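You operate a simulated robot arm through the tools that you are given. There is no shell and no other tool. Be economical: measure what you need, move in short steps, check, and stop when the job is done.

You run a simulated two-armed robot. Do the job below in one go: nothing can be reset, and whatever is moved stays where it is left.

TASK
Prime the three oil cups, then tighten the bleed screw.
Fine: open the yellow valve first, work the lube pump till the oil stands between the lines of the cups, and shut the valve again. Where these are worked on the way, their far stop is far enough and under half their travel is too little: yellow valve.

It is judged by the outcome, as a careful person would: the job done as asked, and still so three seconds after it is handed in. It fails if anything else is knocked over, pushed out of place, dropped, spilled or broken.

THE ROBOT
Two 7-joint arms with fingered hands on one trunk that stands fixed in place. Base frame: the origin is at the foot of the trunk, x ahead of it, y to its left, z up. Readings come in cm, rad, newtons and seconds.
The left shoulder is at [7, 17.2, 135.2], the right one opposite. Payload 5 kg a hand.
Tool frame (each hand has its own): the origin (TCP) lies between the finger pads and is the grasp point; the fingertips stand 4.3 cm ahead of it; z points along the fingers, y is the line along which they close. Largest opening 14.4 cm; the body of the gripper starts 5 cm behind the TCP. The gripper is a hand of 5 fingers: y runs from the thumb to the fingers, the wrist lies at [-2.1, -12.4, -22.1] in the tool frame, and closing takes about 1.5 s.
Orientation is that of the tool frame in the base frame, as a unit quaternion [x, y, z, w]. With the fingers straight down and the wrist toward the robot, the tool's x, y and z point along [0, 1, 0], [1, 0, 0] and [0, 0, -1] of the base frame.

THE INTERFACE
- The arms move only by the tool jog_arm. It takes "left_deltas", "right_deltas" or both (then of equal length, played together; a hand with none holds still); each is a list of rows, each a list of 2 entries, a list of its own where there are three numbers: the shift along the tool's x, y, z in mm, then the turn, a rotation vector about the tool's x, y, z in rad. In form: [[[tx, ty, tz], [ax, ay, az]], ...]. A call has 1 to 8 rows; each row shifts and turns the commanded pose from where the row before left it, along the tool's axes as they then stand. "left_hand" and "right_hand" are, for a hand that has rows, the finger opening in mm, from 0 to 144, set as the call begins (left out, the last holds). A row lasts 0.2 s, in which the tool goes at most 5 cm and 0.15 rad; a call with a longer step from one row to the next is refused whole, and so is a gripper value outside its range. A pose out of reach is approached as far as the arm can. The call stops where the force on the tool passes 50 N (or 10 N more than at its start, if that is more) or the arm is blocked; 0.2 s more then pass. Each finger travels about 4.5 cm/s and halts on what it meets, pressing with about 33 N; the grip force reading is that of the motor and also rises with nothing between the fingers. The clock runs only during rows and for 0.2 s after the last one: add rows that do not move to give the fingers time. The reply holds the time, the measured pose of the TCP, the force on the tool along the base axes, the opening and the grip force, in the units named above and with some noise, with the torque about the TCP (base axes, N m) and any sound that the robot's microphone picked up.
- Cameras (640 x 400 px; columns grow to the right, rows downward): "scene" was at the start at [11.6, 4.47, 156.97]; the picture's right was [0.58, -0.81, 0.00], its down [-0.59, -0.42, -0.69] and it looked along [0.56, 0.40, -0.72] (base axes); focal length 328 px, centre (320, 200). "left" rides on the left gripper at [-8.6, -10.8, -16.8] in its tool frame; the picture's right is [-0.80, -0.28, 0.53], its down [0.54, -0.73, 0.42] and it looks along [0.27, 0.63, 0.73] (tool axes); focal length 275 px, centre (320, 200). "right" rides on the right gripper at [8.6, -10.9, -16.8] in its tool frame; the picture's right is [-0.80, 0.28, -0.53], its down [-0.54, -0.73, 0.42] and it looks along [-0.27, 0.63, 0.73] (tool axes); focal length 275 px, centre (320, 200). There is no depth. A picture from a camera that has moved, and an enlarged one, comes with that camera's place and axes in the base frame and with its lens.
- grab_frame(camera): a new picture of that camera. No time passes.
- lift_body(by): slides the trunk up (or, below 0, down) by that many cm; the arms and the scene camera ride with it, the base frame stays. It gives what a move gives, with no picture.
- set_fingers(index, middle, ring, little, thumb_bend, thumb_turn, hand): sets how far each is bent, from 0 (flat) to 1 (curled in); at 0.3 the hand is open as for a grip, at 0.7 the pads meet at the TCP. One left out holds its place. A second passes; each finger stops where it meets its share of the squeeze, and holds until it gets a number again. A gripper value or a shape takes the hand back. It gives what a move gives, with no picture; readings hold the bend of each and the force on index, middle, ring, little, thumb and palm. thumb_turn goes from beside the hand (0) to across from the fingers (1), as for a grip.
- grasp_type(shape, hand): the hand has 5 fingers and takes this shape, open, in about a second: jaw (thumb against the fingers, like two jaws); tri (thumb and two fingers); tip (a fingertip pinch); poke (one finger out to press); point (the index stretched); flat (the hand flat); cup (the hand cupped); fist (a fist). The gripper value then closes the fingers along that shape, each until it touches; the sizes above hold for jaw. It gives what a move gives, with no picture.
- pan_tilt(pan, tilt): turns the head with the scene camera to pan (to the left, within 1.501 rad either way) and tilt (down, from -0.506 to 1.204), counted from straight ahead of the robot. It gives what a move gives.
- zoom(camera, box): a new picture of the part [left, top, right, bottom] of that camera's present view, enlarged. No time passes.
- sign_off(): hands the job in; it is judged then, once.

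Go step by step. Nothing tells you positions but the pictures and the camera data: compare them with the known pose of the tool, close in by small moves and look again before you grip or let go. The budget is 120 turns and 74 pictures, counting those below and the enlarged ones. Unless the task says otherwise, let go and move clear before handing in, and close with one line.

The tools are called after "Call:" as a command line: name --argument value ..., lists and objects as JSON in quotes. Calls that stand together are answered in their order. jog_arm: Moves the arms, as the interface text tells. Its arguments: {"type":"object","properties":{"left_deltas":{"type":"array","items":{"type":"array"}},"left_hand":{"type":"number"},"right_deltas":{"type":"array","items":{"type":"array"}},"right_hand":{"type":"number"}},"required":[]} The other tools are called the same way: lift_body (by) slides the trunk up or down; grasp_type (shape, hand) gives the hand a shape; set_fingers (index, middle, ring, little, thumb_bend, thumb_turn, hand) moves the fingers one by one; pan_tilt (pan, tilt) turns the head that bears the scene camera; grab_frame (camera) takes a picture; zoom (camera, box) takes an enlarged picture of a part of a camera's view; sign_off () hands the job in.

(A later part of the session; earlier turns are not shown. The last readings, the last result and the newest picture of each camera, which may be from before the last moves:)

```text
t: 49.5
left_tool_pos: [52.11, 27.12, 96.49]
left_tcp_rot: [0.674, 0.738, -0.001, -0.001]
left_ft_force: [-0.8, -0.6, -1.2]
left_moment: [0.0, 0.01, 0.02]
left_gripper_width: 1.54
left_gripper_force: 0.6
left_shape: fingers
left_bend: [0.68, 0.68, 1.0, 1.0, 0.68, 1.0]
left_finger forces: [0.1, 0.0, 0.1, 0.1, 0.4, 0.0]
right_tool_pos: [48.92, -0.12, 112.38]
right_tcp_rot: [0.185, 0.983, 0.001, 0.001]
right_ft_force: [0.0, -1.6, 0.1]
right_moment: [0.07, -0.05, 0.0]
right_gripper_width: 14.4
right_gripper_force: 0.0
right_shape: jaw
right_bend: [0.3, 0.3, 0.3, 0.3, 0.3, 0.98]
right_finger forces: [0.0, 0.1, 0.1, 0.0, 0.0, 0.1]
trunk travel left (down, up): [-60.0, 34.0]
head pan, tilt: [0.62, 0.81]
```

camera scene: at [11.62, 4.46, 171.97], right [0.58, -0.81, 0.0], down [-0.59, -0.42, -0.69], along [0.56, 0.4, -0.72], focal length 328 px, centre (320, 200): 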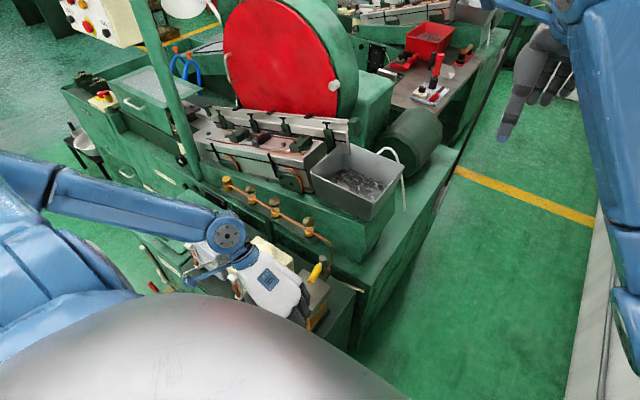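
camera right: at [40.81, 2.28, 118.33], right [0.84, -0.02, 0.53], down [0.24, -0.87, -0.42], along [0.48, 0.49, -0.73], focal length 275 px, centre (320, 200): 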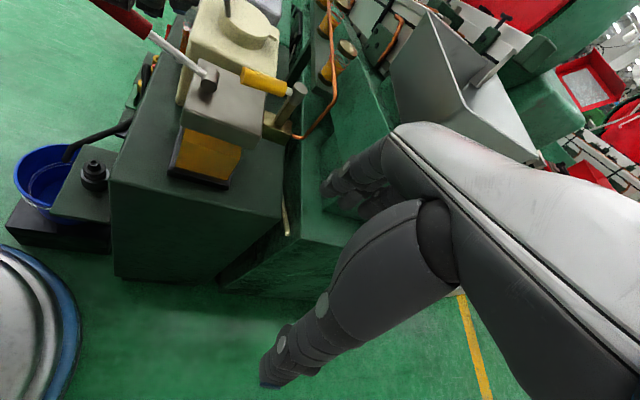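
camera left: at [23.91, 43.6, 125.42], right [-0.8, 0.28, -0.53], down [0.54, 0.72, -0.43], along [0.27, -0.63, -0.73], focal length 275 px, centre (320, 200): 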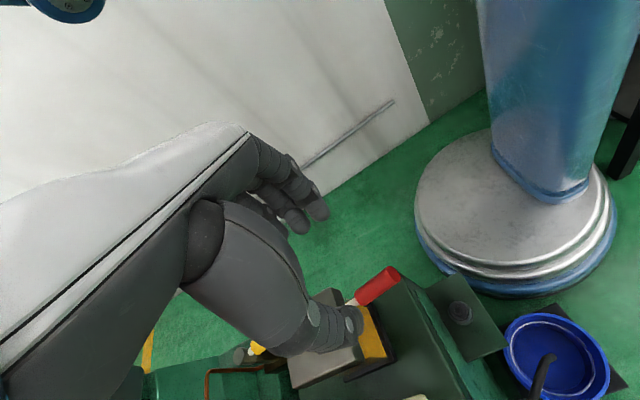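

No stop is felt yet, so I push on in small steps.

Call:
jog_arm --left_deltas '[[[0, 5, 0], [0, 0, -0.05]], [[0, 5, 0], [0, 0, -0.05]]]'

Call:
zoom --camera "left" --box '[220, 150, 460, 350]'

```text
t: 50.0
left_tool_pos: [53.0, 27.25, 96.62]
left_tcp_rot: [0.637, 0.771, -0.001, -0.001]
left_ft_force: [-4.4, 1.2, -0.3]
left_moment: [0.01, 0.04, -0.05]
left_gripper_width: 1.89
left_gripper_force: 1.9
left_shape: fingers
left_bend: [0.68, 0.68, 1.0, 1.0, 0.66, 1.0]
left_finger forces: [0.1, 0.0, 0.0, 0.0, 3.7, 0.0]
right_tool_pos: [48.88, -0.07, 112.52]
right_tcp_rot: [0.185, 0.983, 0.001, 0.0]
right_ft_force: [0.2, 0.0, -0.2]
right_moment: [0.02, 0.01, 0.02]
right_gripper_width: 14.38
right_gripper_force: 0.1
right_shape: jaw
right_bend: [0.3, 0.3, 0.3, 0.3, 0.3, 0.98]
right_finger forces: [0.0, 0.0, 0.0, 0.0, 0.0, 0.1]
trunk travel left (down, up): [-60.0, 34.0]
head pan, tilt: [0.62, 0.81]
```

```text
2.00 times, centred on (340, 250) of left
camera zoom: at [43.96, 16.84, 113.31], right [-0.13, -0.84, -0.53], down [-0.82, 0.4, -0.42], along [0.56, 0.38, -0.73], focal length 551 px, centre (280, 100)
```

zoom: 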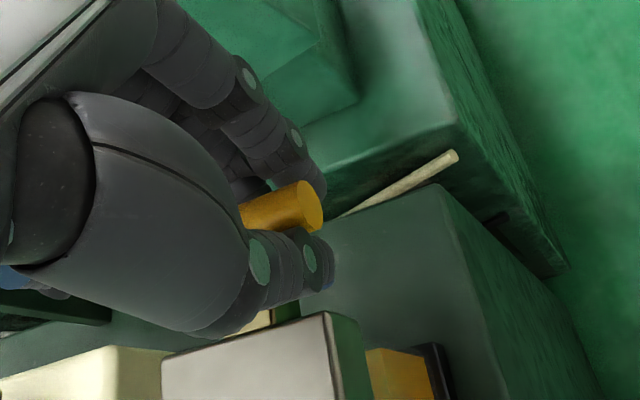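

The stop is beginning to be felt; one more small push to confirm, then I back off, open and rise.

Call:
jog_arm --left_deltas '[[[0, 5, 0], [0, 0, 0]]]'

Call:
jog_arm --left_deltas '[[[0, -7, 0], [0, 0, 0]]]'

Call:
set_fingers --hand "left" --index 0.5 --middle 0.5 --thumb_bend 0.5

Call:
jog_arm --left_deltas '[[[0, 0, -40], [0, 0, 0]], [[0, 0, -45], [0, 0, 0]], [[0, 0, -45], [0, 0, 0]], [[0, 0, -45], [0, 0, 0]], [[0, 0, 0], [0, 0, 0]]]'

Call:
grab_frame --camera "left"

```text
t: 50.5
left_tool_pos: [53.58, 27.56, 96.55]
left_tcp_rot: [0.638, 0.77, -0.002, -0.002]
left_ft_force: [-8.0, -0.1, 0.3]
left_moment: [0.0, 0.16, -0.05]
left_gripper_width: 2.26
left_gripper_force: 3.5
left_shape: fingers
left_bend: [0.68, 0.68, 1.0, 1.0, 0.65, 1.0]
left_finger forces: [0.0, 0.0, 0.1, 0.0, 7.8, 0.0]
right_tool_pos: [48.76, -0.12, 112.54]
right_tcp_rot: [0.185, 0.983, 0.0, 0.0]
right_ft_force: [-0.2, -0.3, 0.0]
right_moment: [0.0, -0.04, -0.02]
right_gripper_width: 14.41
right_gripper_force: 0.0
right_shape: jaw
right_bend: [0.3, 0.3, 0.3, 0.3, 0.3, 0.98]
right_finger forces: [0.1, 0.0, 0.1, 0.0, 0.0, 0.0]
trunk travel left (down, up): [-60.0, 34.0]
head pan, tilt: [0.62, 0.81]
```

```text
t: 50.9
left_tool_pos: [52.86, 27.38, 96.61]
left_tcp_rot: [0.637, 0.771, -0.001, -0.001]
left_ft_force: [-1.8, -0.7, -1.0]
left_moment: [-0.01, 0.03, 0.0]
left_gripper_width: 1.79
left_gripper_force: 0.9
left_shape: fingers
left_bend: [0.68, 0.68, 1.0, 1.0, 0.66, 1.0]
left_finger forces: [0.0, 0.1, 0.0, 0.1, 2.1, 0.1]
right_tool_pos: [48.97, 0.13, 112.34]
right_tcp_rot: [0.184, 0.983, 0.0, 0.0]
right_ft_force: [-0.9, -0.9, -0.8]
right_moment: [0.06, -0.04, 0.02]
right_gripper_width: 14.4
right_gripper_force: 0.1
right_shape: jaw
right_bend: [0.3, 0.3, 0.3, 0.3, 0.3, 0.98]
right_finger forces: [0.1, 0.0, 0.0, 0.0, 0.0, 0.0]
trunk travel left (down, up): [-60.0, 34.0]
head pan, tilt: [0.62, 0.81]
```

```text
t: 51.9
left_tool_pos: [52.82, 27.36, 96.64]
left_tcp_rot: [0.637, 0.771, -0.001, -0.001]
left_ft_force: [0.8, 1.3, 0.1]
left_moment: [0.01, 0.0, 0.01]
left_gripper_width: 7.78
left_gripper_force: 0.0
left_shape: fingers
left_bend: [0.5, 0.5, 1.0, 1.0, 0.5, 1.0]
left_finger forces: [0.0, 0.0, 0.0, 0.0, 0.0, 0.0]
right_tool_pos: [49.04, 0.14, 112.46]
right_tcp_rot: [0.186, 0.983, 0.0, 0.0]
right_ft_force: [-0.7, 0.9, 0.1]
right_moment: [0.0, 0.01, 0.01]
right_gripper_width: 14.37
right_gripper_force: 0.1
right_shape: jaw
right_bend: [0.3, 0.3, 0.3, 0.3, 0.3, 0.98]
right_finger forces: [0.0, 0.1, 0.2, 0.0, 0.0, 0.0]
trunk travel left (down, up): [-60.0, 34.0]
head pan, tilt: [0.62, 0.81]
```

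```text
t: 53.0
left_tool_pos: [52.95, 27.37, 114.14]
left_tcp_rot: [0.638, 0.77, -0.002, -0.001]
left_ft_force: [1.1, 0.2, 0.1]
left_moment: [0.0, -0.01, 0.0]
left_gripper_width: 7.78
left_gripper_force: 0.1
left_shape: fingers
left_bend: [0.5, 0.5, 1.0, 1.0, 0.5, 1.0]
left_finger forces: [0.1, 0.1, 0.0, 0.1, 0.0, 0.0]
right_tool_pos: [49.02, 0.04, 112.37]
right_tcp_rot: [0.184, 0.983, 0.0, 0.0]
right_ft_force: [-0.2, -0.2, -0.1]
right_moment: [-0.04, -0.03, 0.01]
right_gripper_width: 14.38
right_gripper_force: 0.1
right_shape: jaw
right_bend: [0.3, 0.3, 0.3, 0.3, 0.3, 0.98]
right_finger forces: [0.0, 0.0, 0.0, 0.1, 0.0, 0.0]
trunk travel left (down, up): [-60.0, 34.0]
head pan, tilt: [0.62, 0.81]
```

```text
24 pictures are left
camera left: at [43.86, 17.05, 130.88], right [-0.13, -0.84, -0.53], down [-0.82, 0.4, -0.42], along [0.56, 0.38, -0.73], focal length 275 px, centre (320, 200)
```

left: 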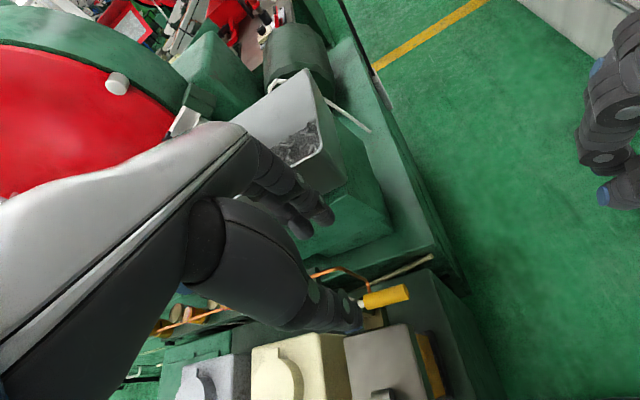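

The valve is shut again, handle as at the start. Now I carry the left hand along the row, high up, to above the bleed screw.

Call:
jog_arm --left_deltas '[[[0, 0, -40], [0, 0, 0]], [[39, 12, 0], [0, 0, 0]], [[39, 12, 0], [0, 0, 0]], [[39, 12, 0], [0, 0, 0]], [[39, 12, 0], [0, 0, 0]], [[39, 12, 0], [0, 0, 0]], [[39, 12, 0], [0, 0, 0]], [[39, 12, 0], [0, 0, 0]]]'

Call:
jog_arm --left_deltas '[[[39, 12, 0], [0, 0, 0]], [[39, 12, 0], [0, 0, 0]], [[39, 12, 0], [0, 0, 0]], [[39, 12, 0], [0, 0, 0]], [[39, 12, 0], [0, 0, 0]], [[0, 0, 0], [0, 0, 0]]]'

Call:
grab_frame --camera "left"

Call:
grab_frame --camera "scene"

```text
t: 54.9
left_tool_pos: [56.12, 56.22, 118.28]
left_tcp_rot: [0.638, 0.77, -0.003, -0.001]
left_ft_force: [0.3, 1.1, -0.1]
left_moment: [-0.03, 0.0, -0.01]
left_gripper_width: 7.79
left_gripper_force: 0.2
left_shape: fingers
left_bend: [0.5, 0.5, 1.0, 1.0, 0.5, 1.0]
left_finger forces: [0.0, 0.1, 0.1, 0.0, 0.1, 0.0]
right_tool_pos: [48.84, 0.1, 112.53]
right_tcp_rot: [0.185, 0.983, -0.001, 0.0]
right_ft_force: [-0.1, 0.6, 0.7]
right_moment: [-0.02, -0.06, 0.01]
right_gripper_width: 14.39
right_gripper_force: 0.0
right_shape: jaw
right_bend: [0.3, 0.3, 0.3, 0.3, 0.3, 0.98]
right_finger forces: [0.1, 0.1, 0.0, 0.0, 0.0, 0.0]
trunk travel left (down, up): [-60.0, 34.0]
head pan, tilt: [0.62, 0.81]
```

```text
t: 56.2
left_tool_pos: [58.31, 75.98, 118.35]
left_tcp_rot: [0.637, 0.771, -0.002, -0.001]
left_ft_force: [0.8, -0.9, 0.2]
left_moment: [0.01, 0.0, -0.01]
left_gripper_width: 7.8
left_gripper_force: 0.1
left_shape: fingers
left_bend: [0.5, 0.5, 1.0, 1.0, 0.5, 1.0]
left_finger forces: [0.0, 0.0, 0.0, 0.0, 0.0, 0.0]
right_tool_pos: [48.9, -0.08, 112.5]
right_tcp_rot: [0.184, 0.983, 0.0, 0.001]
right_ft_force: [0.1, -0.2, -0.5]
right_moment: [0.01, 0.0, 0.0]
right_gripper_width: 14.39
right_gripper_force: 0.1
right_shape: jaw
right_bend: [0.3, 0.3, 0.3, 0.3, 0.3, 0.98]
right_finger forces: [0.1, 0.0, 0.1, 0.0, 0.0, 0.1]
trunk travel left (down, up): [-60.0, 34.0]
head pan, tilt: [0.62, 0.81]
```

```text
23 pictures are left
camera left: at [49.3, 65.5, 135.05], right [-0.13, -0.84, -0.53], down [-0.82, 0.4, -0.42], along [0.56, 0.38, -0.73], focal length 275 px, centre (320, 200)
```

left: 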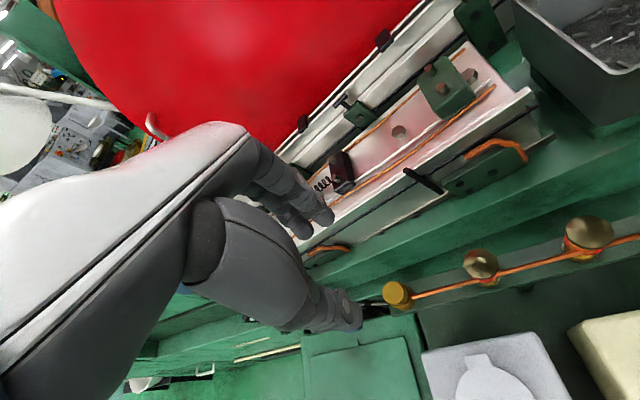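

```text
22 pictures are left
camera scene: at [11.58, 4.36, 171.98], right [0.58, -0.81, 0.0], down [-0.59, -0.42, -0.69], along [0.56, 0.4, -0.72], focal length 328 px, centre (320, 200)
```

scene: 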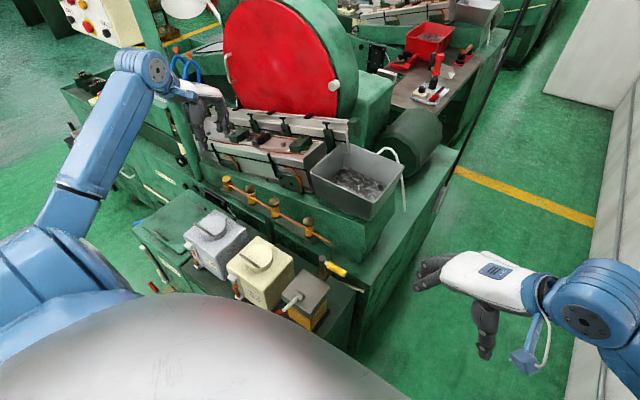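

The screw cap is at about (58.0, 75.5, 98). I zoom to see its height relative to the pipe.

Call:
zoom --camera "left" --box '[370, 265, 430, 315]'

Call:
zoom --camera "scene" --box '[210, 165, 242, 195]'

```text
8.00 times, centred on (400, 290) of left
camera zoom: at [49.3, 65.5, 135.05], right [-0.13, -0.84, -0.53], down [-0.82, 0.4, -0.42], along [0.56, 0.38, -0.73], focal length 2202 px, centre (-320, -520)
```

zoom: 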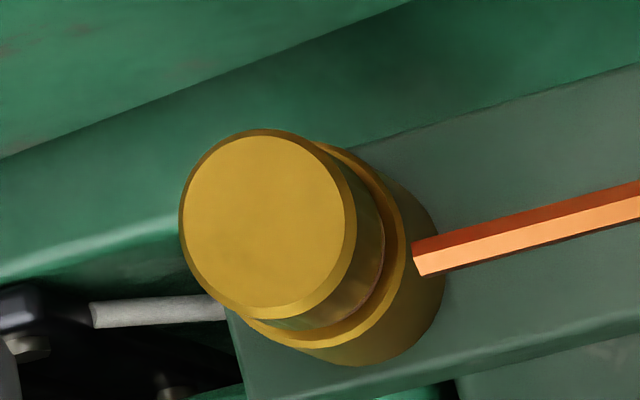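

```text
13.33 times, centred on (226, 180) of scene
camera zoom: at [11.58, 4.36, 171.98], right [0.58, -0.81, 0.0], down [-0.59, -0.42, -0.69], along [0.56, 0.4, -0.72], focal length 4367 px, centre (1573, 467)
```

zoom: 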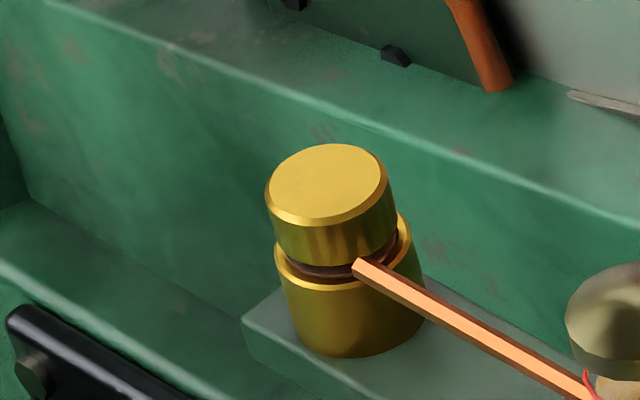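

The cap is about 3 cm wide, from z≈96.7 to 98.8 at (58.2, 75.6), with the pipe just below it. I'll use middle, ring and thumb with fingertips kept above the pipe, and start with the hand turned counter-clockwise.

Call:
set_fingers --hand "left" --index 1.0 --middle 0.5 --ring 0.5 --little 1.0 --thumb_bend 0.5

Call:
jog_arm --left_deltas '[[[0, 0, 20], [0, 0, -0.14]], [[0, 0, 20], [0, 0, -0.14]], [[0, 0, 20], [0, 0, -0.14]], [[0, 0, 20], [0, 0, -0.14]], [[0, 0, 20], [0, 0, -0.14]], [[0, 0, 20], [0, 0, 0]], [[0, 0, 0], [0, 0, 0]]]'

Call:
zoom --camera "left" --box '[220, 150, 460, 350]'

```text
t: 57.2
left_tool_pos: [58.36, 76.02, 118.23]
left_tcp_rot: [0.638, 0.77, -0.003, 0.0]
left_ft_force: [-0.3, 0.5, 0.0]
left_moment: [-0.04, -0.04, -0.01]
left_gripper_width: 8.45
left_gripper_force: 0.1
left_shape: fingers
left_bend: [1.0, 0.5, 0.5, 1.0, 0.5, 1.0]
left_finger forces: [0.1, 0.0, 0.1, 0.0, 0.0, 0.0]
right_tool_pos: [49.09, -0.03, 112.38]
right_tcp_rot: [0.184, 0.983, 0.0, -0.001]
right_ft_force: [-0.2, -0.2, 0.0]
right_moment: [0.01, 0.01, 0.02]
right_gripper_width: 14.38
right_gripper_force: 0.1
right_shape: jaw
right_bend: [0.3, 0.3, 0.3, 0.3, 0.3, 0.98]
right_finger forces: [0.0, 0.0, 0.0, 0.0, 0.0, 0.0]
trunk travel left (down, up): [-60.0, 34.0]
head pan, tilt: [0.62, 0.81]
```

```text
t: 58.9
left_tool_pos: [58.24, 75.98, 106.09]
left_tcp_rot: [0.336, 0.942, -0.002, -0.002]
left_ft_force: [-0.9, 0.5, -0.5]
left_moment: [-0.03, 0.02, -0.02]
left_gripper_width: 8.44
left_gripper_force: 0.1
left_shape: fingers
left_bend: [1.0, 0.5, 0.5, 1.0, 0.5, 1.0]
left_finger forces: [0.1, 0.0, 0.1, 0.0, 0.0, 0.0]
right_tool_pos: [48.92, -0.16, 112.37]
right_tcp_rot: [0.185, 0.983, -0.001, 0.001]
right_ft_force: [0.1, 0.1, 0.1]
right_moment: [0.02, -0.01, 0.01]
right_gripper_width: 14.39
right_gripper_force: 0.0
right_shape: jaw
right_bend: [0.3, 0.3, 0.3, 0.3, 0.3, 0.98]
right_finger forces: [0.0, 0.1, 0.0, 0.0, 0.1, 0.0]
trunk travel left (down, up): [-60.0, 34.0]
head pan, tilt: [0.62, 0.81]
```

```text
2.00 times, centred on (340, 250) of left
camera zoom: at [58.06, 62.25, 122.77], right [0.44, -0.72, -0.53], down [-0.88, -0.22, -0.42], along [0.19, 0.65, -0.73], focal length 551 px, centre (280, 100)
```

zoom: 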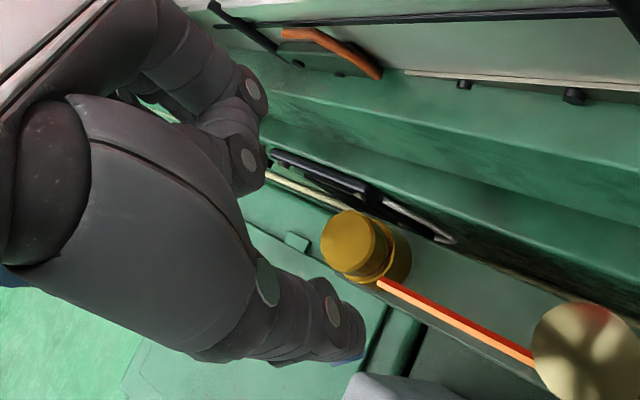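

The cap sits at (58.4, 75.5). I centre on it, descend so the tips stand beside the cap, and close.

Call:
jog_arm --left_deltas '[[[-4, -2.5, 20], [0, 0, 0]], [[0, 0, 20], [0, 0, 0]], [[0, 0, 12], [0, 0, 0]], [[0, 0, 0], [0, 0, 0]]]'

Call:
zoom --camera "left" --box '[220, 150, 460, 350]'

Call:
set_fingers --hand "left" --middle 0.72 --ring 0.72 --thumb_bend 0.72

Call:
zoom --camera "left" --box '[220, 150, 460, 350]'

```text
t: 59.9
left_tool_pos: [58.47, 75.48, 100.81]
left_tcp_rot: [0.335, 0.942, -0.002, -0.001]
left_ft_force: [-0.9, 0.4, -0.1]
left_moment: [-0.02, -0.03, -0.01]
left_gripper_width: 8.41
left_gripper_force: 0.1
left_shape: fingers
left_bend: [1.0, 0.5, 0.5, 1.0, 0.5, 1.0]
left_finger forces: [0.1, 0.1, 0.0, 0.1, 0.0, 0.1]
right_tool_pos: [49.01, 0.02, 112.55]
right_tcp_rot: [0.185, 0.983, 0.0, 0.0]
right_ft_force: [0.3, -0.6, -0.6]
right_moment: [0.02, 0.01, 0.01]
right_gripper_width: 14.39
right_gripper_force: 0.1
right_shape: jaw
right_bend: [0.3, 0.3, 0.3, 0.3, 0.3, 0.98]
right_finger forces: [0.0, 0.0, 0.0, 0.1, 0.0, 0.1]
trunk travel left (down, up): [-60.0, 34.0]
head pan, tilt: [0.62, 0.81]
```

```text
2.00 times, centred on (340, 250) of left
camera zoom: at [58.24, 61.65, 117.56], right [0.44, -0.72, -0.53], down [-0.88, -0.22, -0.42], along [0.19, 0.65, -0.73], focal length 551 px, centre (280, 100)
```

zoom: 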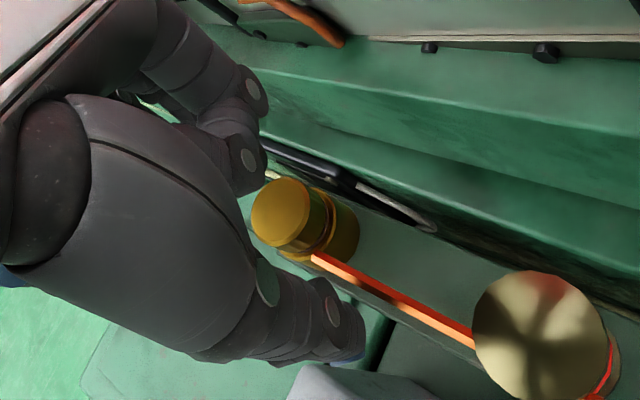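

```text
t: 60.9
left_tool_pos: [58.49, 75.49, 100.74]
left_tcp_rot: [0.334, 0.942, -0.001, -0.002]
left_ft_force: [-2.2, 3.7, -0.1]
left_moment: [0.14, 0.07, 0.02]
left_gripper_width: 7.41
left_gripper_force: 11.8
left_shape: fingers
left_bend: [1.0, 0.64, 0.72, 1.0, 0.67, 1.0]
left_finger forces: [0.1, 13.3, 0.0, 0.0, 10.0, 0.1]
right_tool_pos: [48.92, 0.08, 112.5]
right_tcp_rot: [0.185, 0.983, 0.001, 0.0]
right_ft_force: [0.4, -0.6, -0.7]
right_moment: [-0.04, 0.01, 0.01]
right_gripper_width: 14.38
right_gripper_force: 0.1
right_shape: jaw
right_bend: [0.3, 0.3, 0.3, 0.3, 0.3, 0.98]
right_finger forces: [0.0, 0.0, 0.1, 0.0, 0.1, 0.0]
trunk travel left (down, up): [-60.0, 34.0]
head pan, tilt: [0.62, 0.81]
```

```text
2.00 times, centred on (340, 250) of left
camera zoom: at [58.21, 61.74, 117.54], right [0.44, -0.72, -0.53], down [-0.88, -0.22, -0.42], along [0.19, 0.65, -0.73], focal length 551 px, centre (280, 100)
```

zoom: 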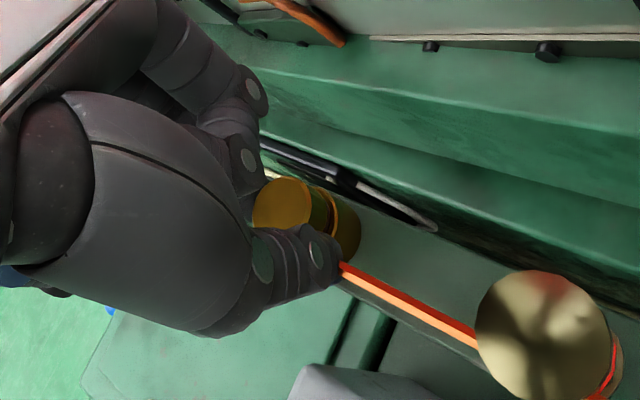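

Middle and thumb hold the cap. I squeeze a bit more and start turning clockwise.

Call:
set_fingers --hand "left" --middle 0.82 --ring 0.6 --thumb_bend 0.82

Call:
jog_arm --left_deltas '[[[0, 0, 0], [0, 0, 0.15]], [[0, 0, 0], [0, 0, 0.15]], [[0, 0, 0], [0, 0, 0.15]]]'

Call:
zoom --camera "left" --box '[220, 150, 460, 350]'

```text
t: 61.9
left_tool_pos: [58.28, 75.48, 100.71]
left_tcp_rot: [0.335, 0.942, -0.002, -0.002]
left_ft_force: [-18.7, -9.9, -12.5]
left_moment: [-0.21, 0.63, 0.08]
left_gripper_width: 7.19
left_gripper_force: 20.3
left_shape: fingers
left_bend: [1.0, 0.62, 0.6, 1.0, 0.7, 1.0]
left_finger forces: [0.0, 13.2, 0.0, 0.0, 27.1, 0.0]
right_tool_pos: [48.91, 0.07, 112.49]
right_tcp_rot: [0.185, 0.983, 0.0, 0.0]
right_ft_force: [-0.5, -1.3, -0.4]
right_moment: [0.02, 0.0, 0.01]
right_gripper_width: 14.43
right_gripper_force: 0.0
right_shape: jaw
right_bend: [0.3, 0.3, 0.3, 0.3, 0.3, 0.98]
right_finger forces: [0.1, 0.1, 0.1, 0.0, 0.0, 0.1]
trunk travel left (down, up): [-60.0, 34.0]
head pan, tilt: [0.62, 0.81]
```

```text
t: 62.6
left_tool_pos: [58.2, 75.87, 100.76]
left_tcp_rot: [0.536, 0.844, -0.002, 0.0]
left_ft_force: [-26.4, 1.0, -10.4]
left_moment: [0.22, 0.79, 0.14]
left_gripper_width: 7.29
left_gripper_force: 21.9
left_shape: fingers
left_bend: [1.0, 0.63, 0.6, 1.0, 0.7, 0.99]
left_finger forces: [0.0, 15.9, 0.1, 0.1, 28.3, 0.0]
right_tool_pos: [48.76, 0.15, 112.51]
right_tcp_rot: [0.184, 0.983, 0.0, 0.001]
right_ft_force: [0.7, 0.4, 0.2]
right_moment: [-0.02, 0.01, -0.03]
right_gripper_width: 14.39
right_gripper_force: 0.1
right_shape: jaw
right_bend: [0.3, 0.3, 0.3, 0.3, 0.3, 0.98]
right_finger forces: [0.0, 0.1, 0.0, 0.0, 0.1, 0.0]
trunk travel left (down, up): [-60.0, 34.0]
head pan, tilt: [0.62, 0.81]
```

```text
2.00 times, centred on (340, 250) of left
camera zoom: at [52.03, 63.36, 117.52], right [0.08, -0.84, -0.53], down [-0.89, 0.18, -0.42], along [0.45, 0.51, -0.73], focal length 551 px, centre (280, 100)
```

zoom: 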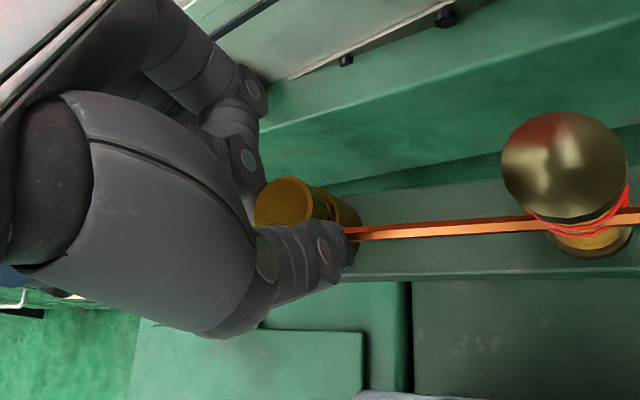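

The thumb pushes harder than the middle finger, so I shift the hand slightly and keep turning.

Call:
jog_arm --left_deltas '[[[0, -4, 0], [0, 0, 0]], [[0, 0, 0], [0, 0, 0.15]], [[0, 0, 0], [0, 0, 0.15]], [[0, 0, 0], [0, 0, 0.15]]]'

Call:
jog_arm --left_deltas '[[[0, -2, 0], [0, 0, 0.15]], [[0, 0, 0], [0, 0, 0.15]], [[0, 0, 0], [0, 0, 0.15]], [[0, 0, 0], [0, 0, 0.15]]]'

Call:
zoom --camera "scene" --box '[205, 160, 247, 195]'

```text
t: 63.6
left_tool_pos: [57.98, 75.74, 100.85]
left_tcp_rot: [0.711, 0.703, 0.0, -0.001]
left_ft_force: [-15.2, 18.1, -5.1]
left_moment: [0.8, 0.34, 0.23]
left_gripper_width: 7.21
left_gripper_force: 23.3
left_shape: fingers
left_bend: [1.0, 0.62, 0.6, 1.0, 0.7, 1.0]
left_finger forces: [0.0, 22.2, 0.1, 0.0, 24.2, 0.0]
right_tool_pos: [48.84, 0.33, 112.65]
right_tcp_rot: [0.185, 0.983, -0.001, 0.0]
right_ft_force: [0.2, -0.3, 0.1]
right_moment: [-0.01, 0.0, 0.01]
right_gripper_width: 14.41
right_gripper_force: 0.0
right_shape: jaw
right_bend: [0.3, 0.3, 0.3, 0.3, 0.3, 0.98]
right_finger forces: [0.0, 0.0, 0.0, 0.1, 0.1, 0.0]
trunk travel left (down, up): [-60.0, 34.0]
head pan, tilt: [0.62, 0.81]
```

```text
t: 64.7
left_tool_pos: [58.02, 76.46, 100.6]
left_tcp_rot: [0.879, 0.477, 0.003, -0.008]
left_ft_force: [-0.4, 39.1, -16.7]
left_moment: [1.87, -0.32, 0.6]
left_gripper_width: 7.05
left_gripper_force: 38.2
left_shape: fingers
left_bend: [1.0, 0.64, 0.6, 1.0, 0.72, 0.97]
left_finger forces: [0.0, 51.0, 0.0, 0.1, 24.0, 0.1]
right_tool_pos: [49.08, 0.3, 112.33]
right_tcp_rot: [0.184, 0.983, -0.002, 0.0]
right_ft_force: [0.0, 0.3, -0.3]
right_moment: [0.05, 0.0, 0.0]
right_gripper_width: 14.36
right_gripper_force: 0.1
right_shape: jaw
right_bend: [0.3, 0.3, 0.3, 0.3, 0.3, 0.98]
right_finger forces: [0.0, 0.0, 0.0, 0.1, 0.1, 0.1]
trunk travel left (down, up): [-60.0, 34.0]
head pan, tilt: [0.62, 0.81]
stopped in row 4 (left hand): the force on the tool passed its limit (the readings are from after the stop); the commanded pose is now the measured one
```

```text
11.43 times, centred on (226, 178) of scene
camera zoom: at [11.7, 4.85, 171.93], right [0.58, -0.82, 0.0], down [-0.59, -0.42, -0.69], along [0.56, 0.4, -0.73], focal length 3743 px, centre (1394, 457)
```

zoom: 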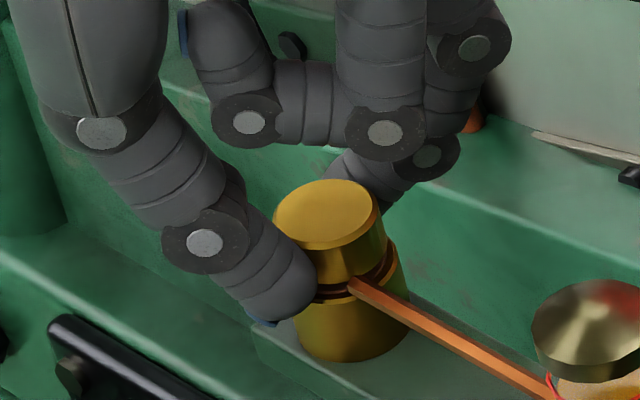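

The turn met firm resistance after about 1.4 rad, but the thumb also sits low near the collar, so this may not be the real stop. I release, turn the hand back, recentre a little higher and grip again.

Call:
set_fingers --hand "left" --middle 0.5 --ring 0.5 --thumb_bend 0.5 --thumb_turn 1.0

Call:
jog_arm --left_deltas '[[[0, 0, -40], [0, 0, 0]], [[0, 0, 0], [0, 0, 0]]]'

Call:
zoom --camera "scene" --box '[205, 160, 247, 195]'

```text
t: 65.7
left_tool_pos: [58.09, 75.7, 101.12]
left_tcp_rot: [0.879, 0.476, 0.002, -0.004]
left_ft_force: [1.0, -0.1, 0.1]
left_moment: [0.04, 0.04, -0.01]
left_gripper_width: 8.43
left_gripper_force: 0.0
left_shape: fingers
left_bend: [1.0, 0.5, 0.5, 1.0, 0.5, 1.0]
left_finger forces: [0.0, 0.0, 0.0, 0.0, 0.0, 0.0]
right_tool_pos: [48.85, -0.16, 112.52]
right_tcp_rot: [0.184, 0.983, -0.001, 0.001]
right_ft_force: [-0.2, 0.0, -0.1]
right_moment: [0.03, 0.02, -0.01]
right_gripper_width: 14.39
right_gripper_force: 0.0
right_shape: jaw
right_bend: [0.3, 0.3, 0.3, 0.3, 0.3, 0.98]
right_finger forces: [0.1, 0.1, 0.1, 0.0, 0.0, 0.0]
trunk travel left (down, up): [-60.0, 34.0]
head pan, tilt: [0.62, 0.81]
```

```text
t: 66.3
left_tool_pos: [57.93, 75.85, 104.91]
left_tcp_rot: [0.879, 0.476, 0.002, -0.005]
left_ft_force: [-0.1, 0.3, 0.8]
left_moment: [0.0, 0.01, -0.01]
left_gripper_width: 8.39
left_gripper_force: 0.1
left_shape: fingers
left_bend: [1.0, 0.5, 0.5, 1.0, 0.5, 1.0]
left_finger forces: [0.0, 0.1, 0.0, 0.1, 0.1, 0.0]
right_tool_pos: [48.89, -0.05, 112.42]
right_tcp_rot: [0.185, 0.983, 0.0, 0.0]
right_ft_force: [0.2, -0.2, -0.9]
right_moment: [-0.03, 0.03, -0.01]
right_gripper_width: 14.41
right_gripper_force: 0.1
right_shape: jaw
right_bend: [0.3, 0.3, 0.3, 0.3, 0.3, 0.98]
right_finger forces: [0.1, 0.1, 0.1, 0.0, 0.1, 0.0]
trunk travel left (down, up): [-60.0, 34.0]
head pan, tilt: [0.62, 0.81]
```

```text
11.43 times, centred on (226, 178) of scene
camera zoom: at [11.61, 4.38, 171.97], right [0.58, -0.81, 0.0], down [-0.59, -0.42, -0.69], along [0.56, 0.4, -0.72], focal length 3743 px, centre (1394, 457)
```

zoom: 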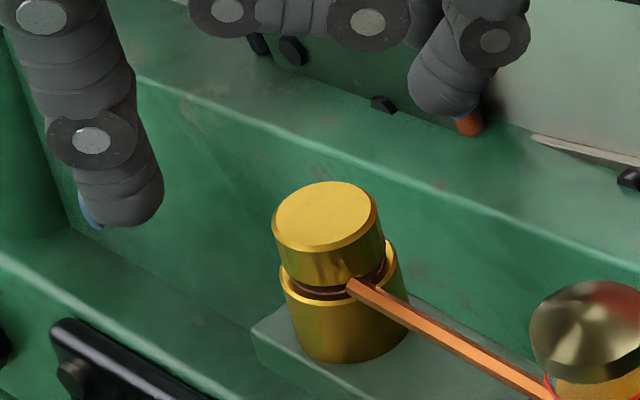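

The cap seems to have sunk only slightly. I turn the hand back counter-clockwise above the screw, recentre and grip again, about 6 mm higher.

Call:
jog_arm --left_deltas '[[[-0.6, 5.4, 0], [0, 0, -0.15]], [[0, 0, 0], [0, 0, -0.15]], [[0, 0, 0], [0, 0, -0.15]], [[0, 0, 0], [0, 0, -0.15]], [[0, 0, 0], [0, 0, -0.15]], [[0, 0, 0], [0, 0, -0.15]], [[0, 0, 0], [0, 0, -0.15]], [[0, 0, 0], [0, 0, -0.15]]]'

Call:
jog_arm --left_deltas '[[[0, 0, 0], [0, 0, -0.15]], [[0, 0, 0], [0, 0, -0.15]], [[0, 0, 0], [0, 0, -0.15]], [[0, 0, 0], [0, 0, -0.15]], [[0, 0, 15], [0, 0, 0]], [[0, 0, 15], [0, 0, 0]], [[0, 0, 0], [0, 0, 0]]]'

Call:
zoom --camera "left" --box '[220, 150, 460, 350]'

```text
t: 68.1
left_tool_pos: [58.55, 75.38, 104.91]
left_tcp_rot: [0.456, 0.89, 0.006, -0.002]
left_ft_force: [0.5, 0.1, -0.1]
left_moment: [0.01, -0.02, 0.0]
left_gripper_width: 8.42
left_gripper_force: 0.0
left_shape: fingers
left_bend: [1.0, 0.5, 0.5, 1.0, 0.5, 1.0]
left_finger forces: [0.0, 0.1, 0.0, 0.0, 0.0, 0.0]
right_tool_pos: [49.04, 0.06, 112.41]
right_tcp_rot: [0.184, 0.983, 0.0, 0.0]
right_ft_force: [0.4, -0.5, 0.4]
right_moment: [0.0, 0.01, 0.02]
right_gripper_width: 14.39
right_gripper_force: 0.1
right_shape: jaw
right_bend: [0.3, 0.3, 0.3, 0.3, 0.3, 0.98]
right_finger forces: [0.0, 0.0, 0.0, 0.1, 0.0, 0.1]
trunk travel left (down, up): [-60.0, 34.0]
head pan, tilt: [0.62, 0.81]
```

```text
t: 69.7
left_tool_pos: [58.46, 75.4, 102.16]
left_tcp_rot: [0.174, 0.985, 0.004, -0.001]
left_ft_force: [-0.1, -0.5, 0.6]
left_moment: [0.0, 0.0, 0.01]
left_gripper_width: 8.48
left_gripper_force: 0.0
left_shape: fingers
left_bend: [1.0, 0.5, 0.5, 1.0, 0.5, 1.0]
left_finger forces: [0.0, 0.0, 0.0, 0.0, 0.1, 0.0]
right_tool_pos: [48.89, -0.09, 112.5]
right_tcp_rot: [0.185, 0.983, 0.0, 0.0]
right_ft_force: [0.3, -0.2, -0.1]
right_moment: [0.01, -0.02, 0.02]
right_gripper_width: 14.4
right_gripper_force: 0.0
right_shape: jaw
right_bend: [0.3, 0.3, 0.3, 0.3, 0.3, 0.98]
right_finger forces: [0.0, 0.0, 0.0, 0.1, 0.1, 0.1]
trunk travel left (down, up): [-60.0, 34.0]
head pan, tilt: [0.62, 0.81]
```

```text
2.00 times, centred on (340, 250) of left
camera zoom: at [62.74, 62.17, 118.62], right [0.65, -0.53, -0.54], down [-0.76, -0.49, -0.43], along [-0.04, 0.69, -0.72], focal length 551 px, centre (280, 100)
```

zoom: 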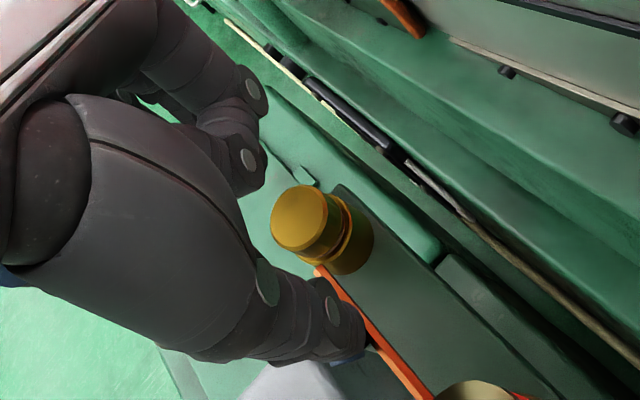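

I lower to grip only the cap, and close with a more balanced squeeze.

Call:
jog_arm --left_deltas '[[[0, 2, 9], [0, 0, 0]], [[0, 0, 0], [0, 0, 0]]]'

Call:
set_fingers --hand "left" --middle 0.74 --ring 0.7 --thumb_bend 0.72

Call:
set_fingers --hand "left" --middle 0.84 --thumb_bend 0.77

```text
t: 70.3
left_tool_pos: [58.43, 75.63, 101.05]
left_tcp_rot: [0.173, 0.985, 0.005, -0.001]
left_ft_force: [-0.3, -0.6, 0.8]
left_moment: [-0.01, -0.02, -0.01]
left_gripper_width: 8.44
left_gripper_force: 0.1
left_shape: fingers
left_bend: [1.0, 0.5, 0.5, 1.0, 0.5, 1.0]
left_finger forces: [0.0, 0.0, 0.1, 0.0, 0.1, 0.0]
right_tool_pos: [48.99, 0.09, 112.47]
right_tcp_rot: [0.185, 0.983, 0.0, 0.0]
right_ft_force: [-0.3, -0.8, 0.0]
right_moment: [-0.03, 0.02, 0.02]
right_gripper_width: 14.37
right_gripper_force: 0.1
right_shape: jaw
right_bend: [0.3, 0.3, 0.3, 0.3, 0.3, 0.98]
right_finger forces: [0.0, 0.0, 0.0, 0.0, 0.1, 0.0]
trunk travel left (down, up): [-60.0, 34.0]
head pan, tilt: [0.62, 0.81]
```

```text
t: 71.3
left_tool_pos: [58.42, 75.73, 101.06]
left_tcp_rot: [0.174, 0.985, 0.004, -0.001]
left_ft_force: [-3.9, 1.5, -1.1]
left_moment: [0.04, 0.13, -0.03]
left_gripper_width: 7.47
left_gripper_force: 11.1
left_shape: fingers
left_bend: [1.0, 0.66, 0.7, 1.0, 0.66, 1.0]
left_finger forces: [0.1, 10.5, 0.0, 0.0, 11.6, 0.0]
right_tool_pos: [49.06, 0.13, 112.42]
right_tcp_rot: [0.185, 0.983, 0.0, 0.0]
right_ft_force: [-0.8, -0.2, 0.5]
right_moment: [-0.03, 0.04, -0.03]
right_gripper_width: 14.4
right_gripper_force: 0.1
right_shape: jaw
right_bend: [0.3, 0.3, 0.3, 0.3, 0.3, 0.98]
right_finger forces: [0.1, 0.1, 0.0, 0.0, 0.0, 0.1]
trunk travel left (down, up): [-60.0, 34.0]
head pan, tilt: [0.62, 0.81]
```

```text
t: 72.3
left_tool_pos: [58.35, 75.61, 101.04]
left_tcp_rot: [0.175, 0.985, 0.004, -0.002]
left_ft_force: [-9.6, -6.2, -5.2]
left_moment: [-0.12, 0.33, 0.01]
left_gripper_width: 7.41
left_gripper_force: 16.1
left_shape: fingers
left_bend: [1.0, 0.65, 0.7, 1.0, 0.67, 1.0]
left_finger forces: [0.1, 11.9, 0.1, 0.0, 19.8, 0.0]
right_tool_pos: [48.9, -0.02, 112.63]
right_tcp_rot: [0.185, 0.983, 0.0, 0.0]
right_ft_force: [0.4, -0.6, 0.5]
right_moment: [-0.02, 0.0, -0.02]
right_gripper_width: 14.37
right_gripper_force: 0.2
right_shape: jaw
right_bend: [0.3, 0.3, 0.3, 0.3, 0.3, 0.98]
right_finger forces: [0.0, 0.0, 0.0, 0.0, 0.0, 0.0]
trunk travel left (down, up): [-60.0, 34.0]
head pan, tilt: [0.62, 0.81]
```

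Good, balanced enough. I turn clockwise in short calls, watching the torque.

Call:
jog_arm --left_deltas '[[[0, 0, 0], [0, 0, 0.15]], [[0, 0, 0], [0, 0, 0.15]]]'

Call:
jog_arm --left_deltas '[[[0, 0, 0], [0, 0, 0.15]], [[0, 0, 0], [0, 0, 0.15]]]'

Call:
jog_arm --left_deltas '[[[0, 0, 0], [0, 0, 0.15]], [[0, 0, 0], [0, 0, 0.15]]]'

Call:
jog_arm --left_deltas '[[[0, 0, 0], [0, 0, 0.15]], [[0, 0, 0], [0, 0, 0.15]]]'

```text
t: 72.9
left_tool_pos: [58.34, 75.76, 101.0]
left_tcp_rot: [0.32, 0.947, 0.004, -0.003]
left_ft_force: [-14.3, -3.2, -7.5]
left_moment: [-0.16, 0.49, 0.01]
left_gripper_width: 7.41
left_gripper_force: 16.9
left_shape: fingers
left_bend: [1.0, 0.65, 0.7, 1.0, 0.67, 1.0]
left_finger forces: [0.0, 13.3, 0.0, 0.1, 20.4, 0.1]
right_tool_pos: [48.82, 0.03, 112.51]
right_tcp_rot: [0.184, 0.983, 0.0, 0.001]
right_ft_force: [0.4, 0.6, -0.3]
right_moment: [0.0, 0.0, 0.02]
right_gripper_width: 14.38
right_gripper_force: 0.0
right_shape: jaw
right_bend: [0.3, 0.3, 0.3, 0.3, 0.3, 0.98]
right_finger forces: [0.0, 0.1, 0.0, 0.0, 0.0, 0.0]
trunk travel left (down, up): [-60.0, 34.0]
head pan, tilt: [0.62, 0.81]
```

```text
t: 73.5
left_tool_pos: [58.42, 75.86, 101.07]
left_tcp_rot: [0.459, 0.889, 0.004, -0.001]
left_ft_force: [-18.3, 0.8, -7.8]
left_moment: [0.01, 0.57, 0.07]
left_gripper_width: 7.42
left_gripper_force: 17.4
left_shape: fingers
left_bend: [1.0, 0.66, 0.7, 1.0, 0.67, 1.0]
left_finger forces: [0.1, 13.3, 0.0, 0.0, 21.0, 0.0]
right_tool_pos: [48.81, 0.12, 112.5]
right_tcp_rot: [0.185, 0.983, 0.0, 0.001]
right_ft_force: [-0.5, 0.7, 0.2]
right_moment: [-0.02, 0.01, -0.02]
right_gripper_width: 14.38
right_gripper_force: 0.0
right_shape: jaw
right_bend: [0.3, 0.3, 0.3, 0.3, 0.3, 0.98]
right_finger forces: [0.1, 0.0, 0.0, 0.0, 0.0, 0.0]
trunk travel left (down, up): [-60.0, 34.0]
head pan, tilt: [0.62, 0.81]
```

```text
t: 74.1
left_tool_pos: [58.29, 75.86, 100.93]
left_tcp_rot: [0.586, 0.81, 0.004, -0.002]
left_ft_force: [-16.5, 7.7, -6.5]
left_moment: [0.22, 0.52, 0.08]
left_gripper_width: 7.47
left_gripper_force: 18.3
left_shape: fingers
left_bend: [1.0, 0.66, 0.7, 1.0, 0.67, 1.0]
left_finger forces: [0.1, 14.8, 0.0, 0.0, 21.2, 0.1]
right_tool_pos: [48.85, 0.26, 112.59]
right_tcp_rot: [0.185, 0.983, -0.001, 0.001]
right_ft_force: [-0.1, -0.1, -0.4]
right_moment: [-0.01, 0.0, -0.02]
right_gripper_width: 14.37
right_gripper_force: 0.0
right_shape: jaw
right_bend: [0.3, 0.3, 0.3, 0.3, 0.3, 0.98]
right_finger forces: [0.1, 0.1, 0.1, 0.0, 0.0, 0.0]
trunk travel left (down, up): [-60.0, 34.0]
head pan, tilt: [0.62, 0.81]
```

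```text
t: 74.7
left_tool_pos: [58.39, 75.83, 101.05]
left_tcp_rot: [0.7, 0.714, 0.003, -0.004]
left_ft_force: [-14.1, 13.1, -3.5]
left_moment: [0.4, 0.43, 0.06]
left_gripper_width: 7.47
left_gripper_force: 18.6
left_shape: fingers
left_bend: [1.0, 0.66, 0.7, 1.0, 0.67, 1.0]
left_finger forces: [0.0, 15.1, 0.0, 0.0, 21.9, 0.0]
right_tool_pos: [48.95, 0.2, 112.46]
right_tcp_rot: [0.185, 0.983, -0.001, 0.001]
right_ft_force: [1.0, 0.7, -0.6]
right_moment: [-0.02, -0.04, 0.01]
right_gripper_width: 14.4
right_gripper_force: 0.2
right_shape: jaw
right_bend: [0.3, 0.3, 0.3, 0.3, 0.3, 0.98]
right_finger forces: [0.1, 0.1, 0.1, 0.1, 0.0, 0.0]
trunk travel left (down, up): [-60.0, 34.0]
head pan, tilt: [0.62, 0.81]
```

The torque is low and steady, so the cap turns with the hand. I continue.

Call:
jog_arm --left_deltas '[[[0, 0, 0], [0, 0, 0.15]], [[0, 0, 0], [0, 0, 0.15]]]'

Call:
jog_arm --left_deltas '[[[0, 0, 0], [0, 0, 0.15]], [[0, 0, 0], [0, 0, 0.15]]]'

Call:
jog_arm --left_deltas '[[[0, 0, 0], [0, 0, 0.15]], [[0, 0, 0], [0, 0, 0.15]]]'

Call:
zoom --camera "scene" --box '[205, 160, 247, 195]'

```text
t: 75.3
left_tool_pos: [58.34, 75.97, 100.88]
left_tcp_rot: [0.798, 0.602, 0.004, -0.004]
left_ft_force: [-10.6, 16.8, -1.3]
left_moment: [0.53, 0.32, 0.03]
left_gripper_width: 7.49
left_gripper_force: 19.1
left_shape: fingers
left_bend: [1.0, 0.66, 0.7, 1.0, 0.67, 1.0]
left_finger forces: [0.0, 16.2, 0.0, 0.0, 22.4, 0.0]
right_tool_pos: [48.95, 0.13, 112.56]
right_tcp_rot: [0.184, 0.983, -0.001, 0.001]
right_ft_force: [0.4, -0.6, 0.0]
right_moment: [0.0, 0.0, -0.01]
right_gripper_width: 14.42
right_gripper_force: 0.1
right_shape: jaw
right_bend: [0.3, 0.3, 0.3, 0.3, 0.3, 0.98]
right_finger forces: [0.0, 0.0, 0.0, 0.1, 0.1, 0.0]
trunk travel left (down, up): [-60.0, 34.0]
head pan, tilt: [0.62, 0.81]
```

```text
t: 75.9
left_tool_pos: [58.6, 75.87, 100.98]
left_tcp_rot: [0.88, 0.476, 0.002, -0.004]
left_ft_force: [-6.0, 20.7, -1.4]
left_moment: [0.68, 0.25, 0.05]
left_gripper_width: 7.48
left_gripper_force: 19.2
left_shape: fingers
left_bend: [1.0, 0.66, 0.7, 1.0, 0.66, 1.0]
left_finger forces: [0.1, 14.9, 0.0, 0.0, 23.6, 0.0]
right_tool_pos: [49.05, 0.27, 112.51]
right_tcp_rot: [0.184, 0.983, -0.002, -0.001]
right_ft_force: [0.4, 0.2, 0.1]
right_moment: [0.05, -0.01, 0.01]
right_gripper_width: 14.43
right_gripper_force: 0.1
right_shape: jaw
right_bend: [0.3, 0.3, 0.3, 0.3, 0.3, 0.98]
right_finger forces: [0.0, 0.0, 0.1, 0.0, 0.0, 0.0]
trunk travel left (down, up): [-60.0, 34.0]
head pan, tilt: [0.62, 0.81]
```

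```text
t: 76.5
left_tool_pos: [58.52, 75.87, 100.99]
left_tcp_rot: [0.941, 0.339, 0.002, -0.004]
left_ft_force: [-3.6, 19.8, -2.3]
left_moment: [0.7, 0.16, 0.04]
left_gripper_width: 7.54
left_gripper_force: 18.8
left_shape: fingers
left_bend: [1.0, 0.66, 0.7, 1.0, 0.66, 1.0]
left_finger forces: [0.0, 12.8, 0.1, 0.0, 24.4, 0.1]
right_tool_pos: [49.02, 0.25, 112.45]
right_tcp_rot: [0.185, 0.983, -0.002, 0.0]
right_ft_force: [0.7, -0.3, 0.3]
right_moment: [-0.02, 0.04, -0.02]
right_gripper_width: 14.4
right_gripper_force: 0.0
right_shape: jaw
right_bend: [0.3, 0.3, 0.3, 0.3, 0.3, 0.98]
right_finger forces: [0.0, 0.0, 0.0, 0.1, 0.0, 0.1]
trunk travel left (down, up): [-60.0, 34.0]
head pan, tilt: [0.62, 0.81]
```

```text
11.43 times, centred on (226, 178) of scene
camera zoom: at [11.65, 4.75, 171.96], right [0.58, -0.81, 0.0], down [-0.59, -0.42, -0.69], along [0.56, 0.4, -0.73], focal length 3743 px, centre (1394, 457)
```

zoom: 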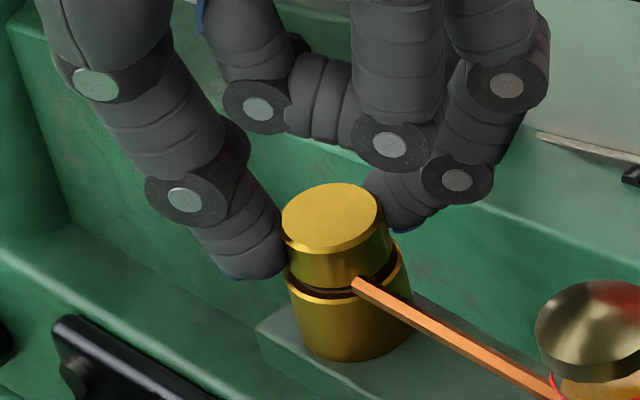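

The gap under the cap has shrunk: the screw is going in. I continue.

Call:
jog_arm --left_deltas '[[[0, 0, 0], [0, 0, 0.15]], [[0, 0, 0], [0, 0, 0.15]]]'

Call:
jog_arm --left_deltas '[[[0, 0, 0], [0, 0, 0.15]], [[0, 0, 0], [0, 0, 0.15]]]'

```text
t: 77.1
left_tool_pos: [58.42, 75.87, 100.85]
left_tcp_rot: [0.981, 0.193, 0.001, -0.005]
left_ft_force: [1.2, 20.7, -0.5]
left_moment: [0.68, -0.02, 0.04]
left_gripper_width: 7.54
left_gripper_force: 17.8
left_shape: fingers
left_bend: [1.0, 0.67, 0.7, 1.0, 0.66, 1.0]
left_finger forces: [0.0, 11.7, 0.0, 0.1, 24.8, 0.0]
right_tool_pos: [49.03, 0.29, 112.32]
right_tcp_rot: [0.185, 0.983, -0.001, 0.0]
right_ft_force: [-0.4, 0.1, 0.3]
right_moment: [0.04, 0.01, 0.04]
right_gripper_width: 14.4
right_gripper_force: 0.0
right_shape: jaw
right_bend: [0.3, 0.3, 0.3, 0.3, 0.3, 0.98]
right_finger forces: [0.0, 0.1, 0.0, 0.0, 0.0, 0.1]
trunk travel left (down, up): [-60.0, 34.0]
head pan, tilt: [0.62, 0.81]
```

```text
t: 77.7
left_tool_pos: [58.63, 75.92, 100.99]
left_tcp_rot: [0.999, 0.046, -0.001, -0.005]
left_ft_force: [4.4, 18.6, 0.2]
left_moment: [0.66, -0.1, -0.02]
left_gripper_width: 7.51
left_gripper_force: 17.7
left_shape: fingers
left_bend: [1.0, 0.67, 0.7, 1.0, 0.66, 1.0]
left_finger forces: [0.1, 10.5, 0.1, 0.0, 24.7, 0.0]
right_tool_pos: [49.07, 0.13, 112.35]
right_tcp_rot: [0.184, 0.983, -0.001, 0.0]
right_ft_force: [0.4, 0.2, 0.2]
right_moment: [-0.03, 0.02, -0.02]
right_gripper_width: 14.38
right_gripper_force: 0.0
right_shape: jaw
right_bend: [0.3, 0.3, 0.3, 0.3, 0.3, 0.98]
right_finger forces: [0.0, 0.1, 0.0, 0.0, 0.0, 0.0]
trunk travel left (down, up): [-60.0, 34.0]
head pan, tilt: [0.62, 0.81]
```

Call:
jog_arm --left_deltas '[[[0, 0, 0], [0, 0, 0.15]], [[0, 0, 0], [0, 0, 0.15]]]'

Call:
jog_arm --left_deltas '[[[0, 0, 0], [0, 0, 0.15]], [[0, 0, 0], [0, 0, 0.15]]]'

Call:
zoom --camera "scene" --box '[205, 160, 247, 195]'

```text
t: 78.3
left_tool_pos: [58.57, 75.91, 100.86]
left_tcp_rot: [0.994, -0.105, -0.001, -0.004]
left_ft_force: [6.5, 16.8, -0.1]
left_moment: [0.68, -0.23, 0.0]
left_gripper_width: 7.53
left_gripper_force: 17.4
left_shape: fingers
left_bend: [1.0, 0.67, 0.7, 1.0, 0.66, 1.0]
left_finger forces: [0.0, 9.4, 0.0, 0.0, 24.9, 0.0]
right_tool_pos: [49.13, 0.06, 112.51]
right_tcp_rot: [0.185, 0.983, -0.001, -0.001]
right_ft_force: [0.4, 0.0, 0.6]
right_moment: [0.04, 0.01, 0.03]
right_gripper_width: 14.38
right_gripper_force: 0.1
right_shape: jaw
right_bend: [0.3, 0.3, 0.3, 0.3, 0.3, 0.98]
right_finger forces: [0.0, 0.1, 0.0, 0.0, 0.0, 0.1]
trunk travel left (down, up): [-60.0, 34.0]
head pan, tilt: [0.62, 0.81]
```

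```text
t: 78.9
left_tool_pos: [58.68, 75.64, 100.85]
left_tcp_rot: [0.967, -0.253, -0.002, -0.004]
left_ft_force: [8.0, 13.5, -0.5]
left_moment: [0.51, -0.28, -0.02]
left_gripper_width: 7.5
left_gripper_force: 15.6
left_shape: fingers
left_bend: [1.0, 0.67, 0.7, 1.0, 0.67, 1.0]
left_finger forces: [0.0, 8.5, 0.1, 0.1, 22.6, 0.1]
right_tool_pos: [48.98, 0.14, 112.41]
right_tcp_rot: [0.185, 0.983, 0.0, -0.001]
right_ft_force: [0.3, -0.3, -0.1]
right_moment: [0.0, 0.03, 0.0]
right_gripper_width: 14.41
right_gripper_force: 0.1
right_shape: jaw
right_bend: [0.3, 0.3, 0.3, 0.3, 0.3, 0.98]
right_finger forces: [0.0, 0.0, 0.1, 0.0, 0.1, 0.0]
trunk travel left (down, up): [-60.0, 34.0]
head pan, tilt: [0.62, 0.81]
```

```text
11.43 times, centred on (226, 178) of scene
camera zoom: at [11.78, 4.65, 171.95], right [0.58, -0.81, 0.0], down [-0.59, -0.42, -0.69], along [0.56, 0.4, -0.73], focal length 3743 px, centre (1394, 457)
```

zoom: 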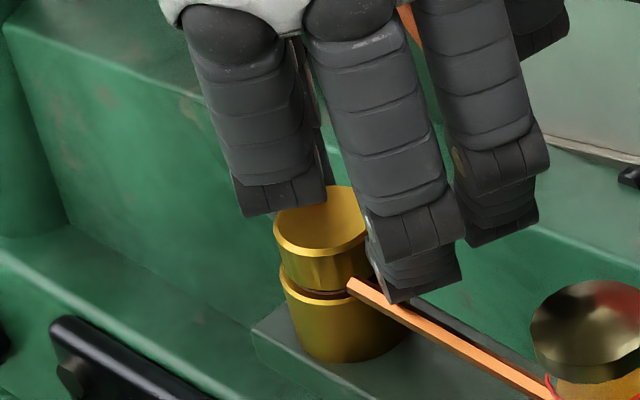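

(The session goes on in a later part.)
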